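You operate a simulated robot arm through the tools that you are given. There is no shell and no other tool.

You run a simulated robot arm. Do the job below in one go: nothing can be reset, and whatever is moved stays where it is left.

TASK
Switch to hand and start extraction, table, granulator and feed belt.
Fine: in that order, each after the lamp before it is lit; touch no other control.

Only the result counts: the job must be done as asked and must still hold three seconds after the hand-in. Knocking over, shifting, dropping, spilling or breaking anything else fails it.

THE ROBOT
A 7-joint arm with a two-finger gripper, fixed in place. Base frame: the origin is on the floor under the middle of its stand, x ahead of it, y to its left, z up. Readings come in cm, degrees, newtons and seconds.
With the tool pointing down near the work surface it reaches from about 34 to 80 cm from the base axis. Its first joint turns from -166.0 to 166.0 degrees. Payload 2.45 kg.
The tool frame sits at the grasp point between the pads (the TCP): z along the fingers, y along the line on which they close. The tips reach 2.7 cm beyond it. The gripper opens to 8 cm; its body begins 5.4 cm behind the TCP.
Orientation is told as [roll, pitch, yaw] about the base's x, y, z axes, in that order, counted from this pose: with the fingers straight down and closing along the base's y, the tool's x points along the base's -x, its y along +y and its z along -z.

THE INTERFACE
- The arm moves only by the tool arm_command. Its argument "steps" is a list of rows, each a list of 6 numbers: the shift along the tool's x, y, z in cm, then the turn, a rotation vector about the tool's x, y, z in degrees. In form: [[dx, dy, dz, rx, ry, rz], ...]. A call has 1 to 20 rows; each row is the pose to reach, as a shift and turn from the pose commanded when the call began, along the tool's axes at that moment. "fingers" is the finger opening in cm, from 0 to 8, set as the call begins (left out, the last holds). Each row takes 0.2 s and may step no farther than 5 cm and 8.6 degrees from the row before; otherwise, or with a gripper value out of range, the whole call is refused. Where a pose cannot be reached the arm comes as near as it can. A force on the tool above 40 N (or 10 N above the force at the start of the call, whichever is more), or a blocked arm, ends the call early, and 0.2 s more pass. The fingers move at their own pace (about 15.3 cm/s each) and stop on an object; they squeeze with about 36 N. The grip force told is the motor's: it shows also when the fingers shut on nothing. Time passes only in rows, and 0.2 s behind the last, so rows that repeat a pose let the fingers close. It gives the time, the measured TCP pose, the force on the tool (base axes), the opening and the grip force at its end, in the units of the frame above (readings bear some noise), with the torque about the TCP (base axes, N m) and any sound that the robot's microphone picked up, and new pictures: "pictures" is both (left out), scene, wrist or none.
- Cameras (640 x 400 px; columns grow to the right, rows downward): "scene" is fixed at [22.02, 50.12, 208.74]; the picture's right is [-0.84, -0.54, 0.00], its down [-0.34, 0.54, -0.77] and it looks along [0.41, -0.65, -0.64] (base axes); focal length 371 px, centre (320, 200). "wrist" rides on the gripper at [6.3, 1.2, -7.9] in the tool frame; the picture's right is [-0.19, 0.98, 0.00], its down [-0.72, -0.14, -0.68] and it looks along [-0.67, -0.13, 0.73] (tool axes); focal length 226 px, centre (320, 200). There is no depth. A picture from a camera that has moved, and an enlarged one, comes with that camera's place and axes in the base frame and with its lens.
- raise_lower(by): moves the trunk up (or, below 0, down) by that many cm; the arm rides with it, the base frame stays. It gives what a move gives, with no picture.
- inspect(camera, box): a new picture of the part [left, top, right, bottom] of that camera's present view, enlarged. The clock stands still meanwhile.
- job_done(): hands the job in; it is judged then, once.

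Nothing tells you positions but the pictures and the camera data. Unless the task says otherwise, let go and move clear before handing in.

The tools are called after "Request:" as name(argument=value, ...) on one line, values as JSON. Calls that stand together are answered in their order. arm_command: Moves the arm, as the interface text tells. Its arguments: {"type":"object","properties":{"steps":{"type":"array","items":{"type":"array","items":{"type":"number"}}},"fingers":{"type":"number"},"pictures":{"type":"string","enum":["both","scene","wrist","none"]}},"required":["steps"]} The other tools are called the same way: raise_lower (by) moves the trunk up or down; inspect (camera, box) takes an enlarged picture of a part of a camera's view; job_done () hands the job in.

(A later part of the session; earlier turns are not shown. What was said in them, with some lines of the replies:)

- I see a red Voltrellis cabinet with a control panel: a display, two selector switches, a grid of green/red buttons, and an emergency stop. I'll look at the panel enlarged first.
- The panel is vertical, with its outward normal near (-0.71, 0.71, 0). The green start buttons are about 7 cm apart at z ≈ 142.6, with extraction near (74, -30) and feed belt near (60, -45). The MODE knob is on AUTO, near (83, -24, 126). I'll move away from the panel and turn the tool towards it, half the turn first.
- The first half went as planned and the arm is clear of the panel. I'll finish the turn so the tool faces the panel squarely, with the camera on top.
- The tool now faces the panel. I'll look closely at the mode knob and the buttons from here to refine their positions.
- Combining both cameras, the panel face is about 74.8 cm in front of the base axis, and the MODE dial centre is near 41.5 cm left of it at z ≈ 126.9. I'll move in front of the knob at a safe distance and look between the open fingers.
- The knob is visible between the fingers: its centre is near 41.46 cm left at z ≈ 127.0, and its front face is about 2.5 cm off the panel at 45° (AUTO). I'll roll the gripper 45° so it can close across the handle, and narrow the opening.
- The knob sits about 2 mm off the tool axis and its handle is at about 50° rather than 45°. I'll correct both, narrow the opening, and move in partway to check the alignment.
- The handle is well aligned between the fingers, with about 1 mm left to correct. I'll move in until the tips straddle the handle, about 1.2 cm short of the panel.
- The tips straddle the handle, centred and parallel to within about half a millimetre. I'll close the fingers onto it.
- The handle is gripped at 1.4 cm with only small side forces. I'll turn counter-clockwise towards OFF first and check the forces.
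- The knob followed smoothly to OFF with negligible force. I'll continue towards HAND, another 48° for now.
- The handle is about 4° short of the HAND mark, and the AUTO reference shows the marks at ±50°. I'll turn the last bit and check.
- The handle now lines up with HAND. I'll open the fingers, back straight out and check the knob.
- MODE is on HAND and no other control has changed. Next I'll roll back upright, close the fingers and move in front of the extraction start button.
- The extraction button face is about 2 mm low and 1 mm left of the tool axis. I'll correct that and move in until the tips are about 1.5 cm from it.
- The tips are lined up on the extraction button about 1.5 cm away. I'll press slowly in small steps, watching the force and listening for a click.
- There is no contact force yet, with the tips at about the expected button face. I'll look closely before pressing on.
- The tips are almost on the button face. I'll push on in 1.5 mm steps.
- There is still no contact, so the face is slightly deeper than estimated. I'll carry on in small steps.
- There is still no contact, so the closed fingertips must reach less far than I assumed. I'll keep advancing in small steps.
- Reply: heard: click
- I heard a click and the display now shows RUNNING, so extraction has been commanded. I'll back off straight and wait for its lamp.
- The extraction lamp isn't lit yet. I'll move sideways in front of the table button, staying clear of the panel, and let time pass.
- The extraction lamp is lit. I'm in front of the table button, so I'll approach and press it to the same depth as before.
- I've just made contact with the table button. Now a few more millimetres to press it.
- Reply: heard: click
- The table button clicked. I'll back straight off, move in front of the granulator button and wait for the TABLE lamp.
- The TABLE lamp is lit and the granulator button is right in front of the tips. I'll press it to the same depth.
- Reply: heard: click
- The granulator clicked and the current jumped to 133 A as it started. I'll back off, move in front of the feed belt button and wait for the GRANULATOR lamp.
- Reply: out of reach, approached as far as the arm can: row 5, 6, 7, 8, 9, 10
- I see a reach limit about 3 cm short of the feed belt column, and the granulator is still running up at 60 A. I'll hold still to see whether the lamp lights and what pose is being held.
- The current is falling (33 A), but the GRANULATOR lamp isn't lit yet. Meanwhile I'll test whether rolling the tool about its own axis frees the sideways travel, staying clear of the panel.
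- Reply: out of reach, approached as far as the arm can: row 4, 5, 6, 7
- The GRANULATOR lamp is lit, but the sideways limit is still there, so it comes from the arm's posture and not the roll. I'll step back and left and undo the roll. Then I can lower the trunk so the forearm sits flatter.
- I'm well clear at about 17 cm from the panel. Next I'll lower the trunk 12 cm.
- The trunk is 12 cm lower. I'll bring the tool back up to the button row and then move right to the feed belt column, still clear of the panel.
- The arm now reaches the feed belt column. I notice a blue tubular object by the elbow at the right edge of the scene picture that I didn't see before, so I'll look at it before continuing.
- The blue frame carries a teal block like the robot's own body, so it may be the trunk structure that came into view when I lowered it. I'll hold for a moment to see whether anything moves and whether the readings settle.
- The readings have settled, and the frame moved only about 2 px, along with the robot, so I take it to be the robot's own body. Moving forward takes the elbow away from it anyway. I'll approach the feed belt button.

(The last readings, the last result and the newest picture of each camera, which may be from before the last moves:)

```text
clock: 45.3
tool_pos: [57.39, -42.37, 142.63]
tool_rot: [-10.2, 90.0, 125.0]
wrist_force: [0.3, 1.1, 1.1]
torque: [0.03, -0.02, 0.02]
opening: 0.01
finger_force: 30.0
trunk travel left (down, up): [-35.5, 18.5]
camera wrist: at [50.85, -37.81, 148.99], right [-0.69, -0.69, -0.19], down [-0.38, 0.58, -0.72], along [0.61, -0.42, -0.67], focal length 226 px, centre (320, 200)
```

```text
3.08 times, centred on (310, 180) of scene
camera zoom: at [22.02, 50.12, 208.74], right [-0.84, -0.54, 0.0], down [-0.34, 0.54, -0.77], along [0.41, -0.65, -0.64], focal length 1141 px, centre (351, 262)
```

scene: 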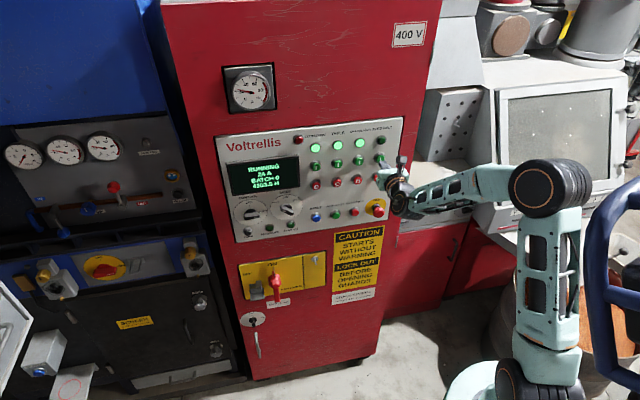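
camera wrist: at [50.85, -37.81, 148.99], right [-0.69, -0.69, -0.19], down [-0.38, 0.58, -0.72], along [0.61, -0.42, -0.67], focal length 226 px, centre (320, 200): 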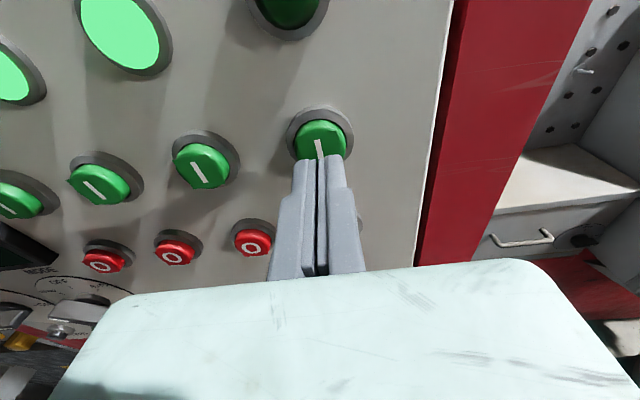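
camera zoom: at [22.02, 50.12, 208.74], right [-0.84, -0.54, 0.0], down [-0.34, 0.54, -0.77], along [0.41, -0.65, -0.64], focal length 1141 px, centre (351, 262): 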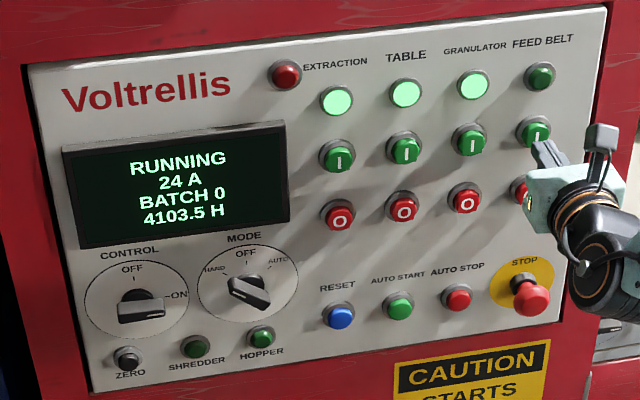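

The frame stayed put while the elbow moved away from it, and the tips are lined up on the feed belt button with three lamps lit. I'll press it now.

Request:
arm_command(steps=[[0, 0, 0.5, 0, 0, 0], [0, 0, 0.9, 0, 0, 0], [0, 0, 1.2, 0, 0, 0], [0, 0, 1.4, 0, 0, 0], [0, 0, 1.58, 0, 0, 0], [0, 0, 1.75, 0, 0, 0]], fingers=0, pictures="wrist")

Request:
inspect(camera="scene", box=[215, 115, 405, 245])

```text
clock: 46.7
tool_pos: [58.44, -43.62, 142.58]
tool_rot: [-17.2, 89.9, 117.7]
wrist_force: [-4.7, 4.0, -1.9]
torque: [-0.04, 0.02, 0.0]
opening: 0.59
finger_force: 29.6
trunk travel left (down, up): [-35.5, 18.5]
heard: click
camera wrist: at [52.05, -39.07, 148.96], right [-0.69, -0.69, -0.19], down [-0.38, 0.58, -0.72], along [0.61, -0.42, -0.67], focal length 226 px, centre (320, 200)
```

wrist: 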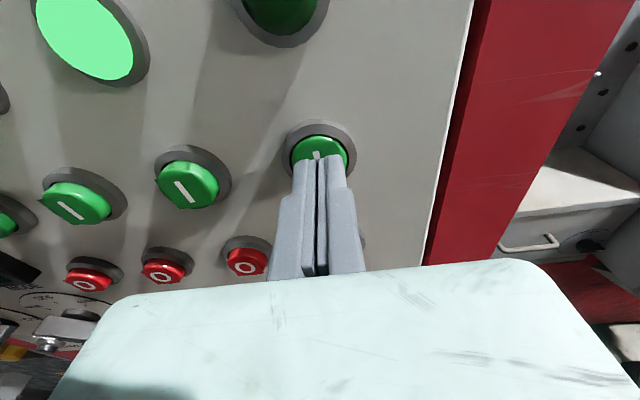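

```text
3.08 times, centred on (310, 180) of scene
camera zoom: at [22.02, 50.12, 208.74], right [-0.84, -0.54, 0.0], down [-0.34, 0.54, -0.77], along [0.41, -0.65, -0.64], focal length 1141 px, centre (351, 262)
```

zoom: 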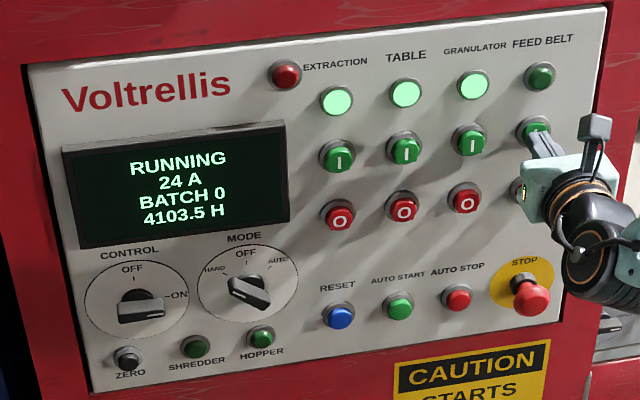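

The feed belt button clicked. I'll back off about 11 cm and wait for its lamp. I'll stop short of the earlier position so the elbow stays away from the frame.

Request:
arm_command(steps=[[0, 0, -1, 0, 0, 0], [0, 0, -3, 0, 0, 0], [0, 0, -5.5, 0, 0, 0], [0, 0, -8, 0, 0, 0], [0, 0, -10, 0, 0, 0], [0, 0, -11, 0, 0, 0], [0, 0, -11, 0, 0, 0], [0, 0, -11, 0, 0, 0], [0, 0, -11, 0, 0, 0], [0, 0, -11, 0, 0, 0], [0, 0, -11, 0, 0, 0], [0, 0, -11, 0, 0, 0]], fingers=0)

Request:
inspect(camera="scene", box=[215, 115, 405, 245])

```text
clock: 49.3
tool_pos: [50.66, -36.03, 142.65]
tool_rot: [-47.5, 90.1, 87.5]
wrist_force: [0.2, -0.3, -0.9]
torque: [0.02, -0.01, -0.03]
opening: 0.0
finger_force: 29.6
trunk travel left (down, up): [-35.5, 18.5]
camera wrist: at [44.18, -31.41, 148.94], right [-0.69, -0.69, -0.19], down [-0.38, 0.58, -0.72], along [0.61, -0.42, -0.67], focal length 226 px, centre (320, 200)
```

scene: 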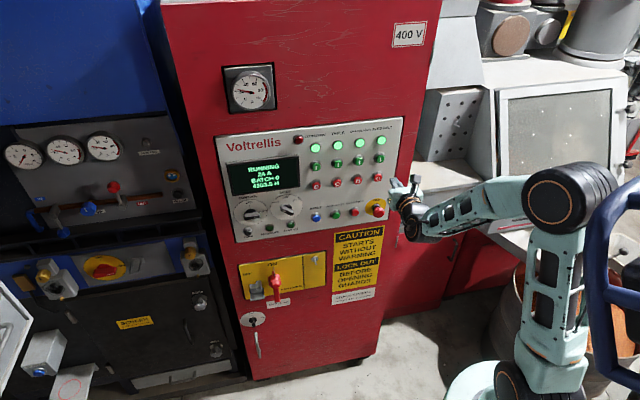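
wrist: 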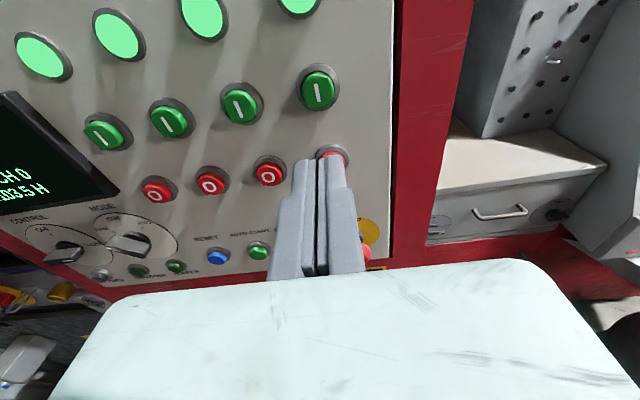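

```text
3.08 times, centred on (310, 180) of scene
camera zoom: at [22.02, 50.12, 208.74], right [-0.84, -0.54, 0.0], down [-0.34, 0.54, -0.77], along [0.41, -0.65, -0.64], focal length 1141 px, centre (351, 262)
```

zoom: 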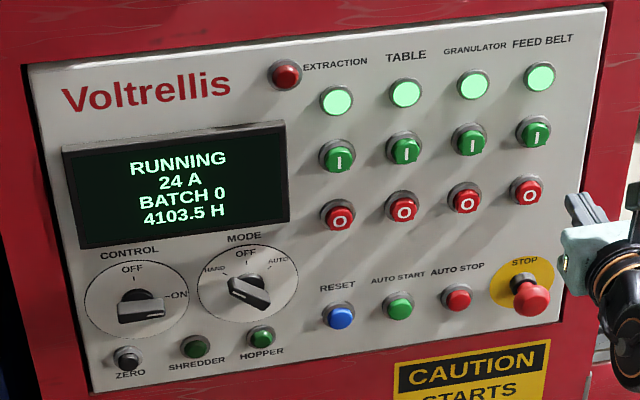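

All four lamps are lit, MODE is on HAND and the gripper is clear of the panel. I'll hold a few seconds to confirm it stays that way.

Request:
arm_command(steps=[[0, 0, 0, 0, 0, 0], [0, 0, 0, 0, 0, 0], [0, 0, 0, 0, 0, 0], [0, 0, 0, 0, 0, 0], [0, 0, 0, 0, 0, 0], [0, 0, 0, 0, 0, 0], [0, 0, 0, 0, 0, 0], [0, 0, 0, 0, 0, 0], [0, 0, 0, 0, 0, 0], [0, 0, 0, 0, 0, 0], [0, 0, 0, 0, 0, 0], [0, 0, 0, 0, 0, 0]], pictures="scene")

Request:
inspect(camera="scene", box=[215, 115, 405, 245])

```text
clock: 51.9
tool_pos: [50.71, -35.99, 142.56]
tool_rot: [-51.2, 90.0, 83.8]
wrist_force: [-0.8, 0.1, 1.0]
torque: [0.01, 0.01, 0.03]
opening: 0.0
finger_force: 29.4
trunk travel left (down, up): [-35.5, 18.5]
```

scene: 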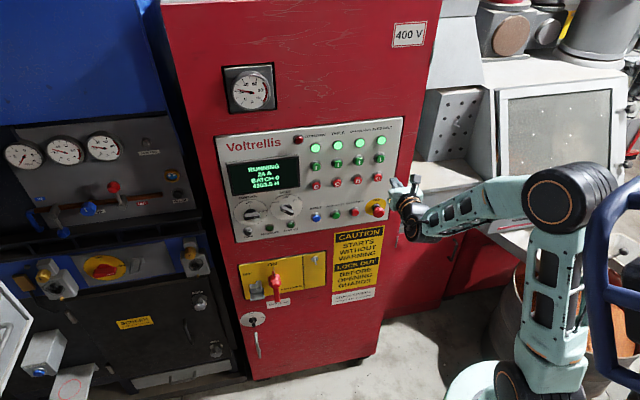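

```text
3.08 times, centred on (310, 180) of scene
camera zoom: at [22.02, 50.12, 208.74], right [-0.84, -0.54, 0.0], down [-0.34, 0.54, -0.77], along [0.41, -0.65, -0.64], focal length 1141 px, centre (351, 262)
```

zoom: 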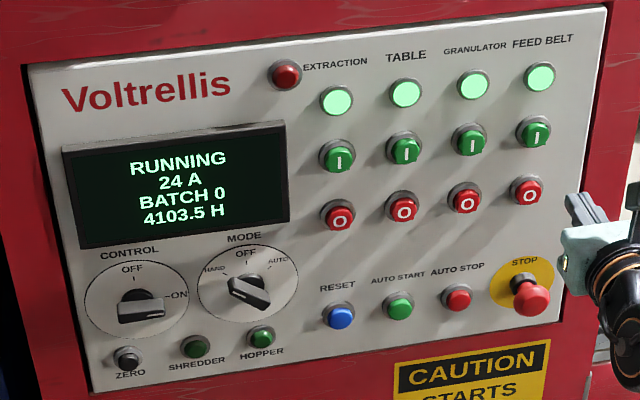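

The state has held: MODE on HAND, all four lamps steadily lit, display RUNNING at 24 A, and the arm clear of the panel. I'm handing the job in.

Request:
job_done()

```text
The job is handed in.
```

The panel is on HAND, and extraction, table, granulator and feed belt are all running. I handed the job in.

- **Order:** I turned MODE from AUTO through OFF to HAND. I then pressed the four start buttons in the order you gave, each after the lamp before it was lit.
- **State at hand-in:** all four lamps were lit and stayed lit through a hold of over two seconds. The display showed RUNNING at 24 A.
- **Other controls:** I touched only the MODE knob and the four start buttons. The arm is clear of the panel.
- **Trunk:** I lowered it 12 cm so the arm could reach the feed belt button, and left it there.
- **Blue frame:** a blue tubular frame came into the camera view near the elbow after that. I took it to be the robot's own body but couldn't confirm it. No arm move was blocked, and the frame stayed where it was after that.
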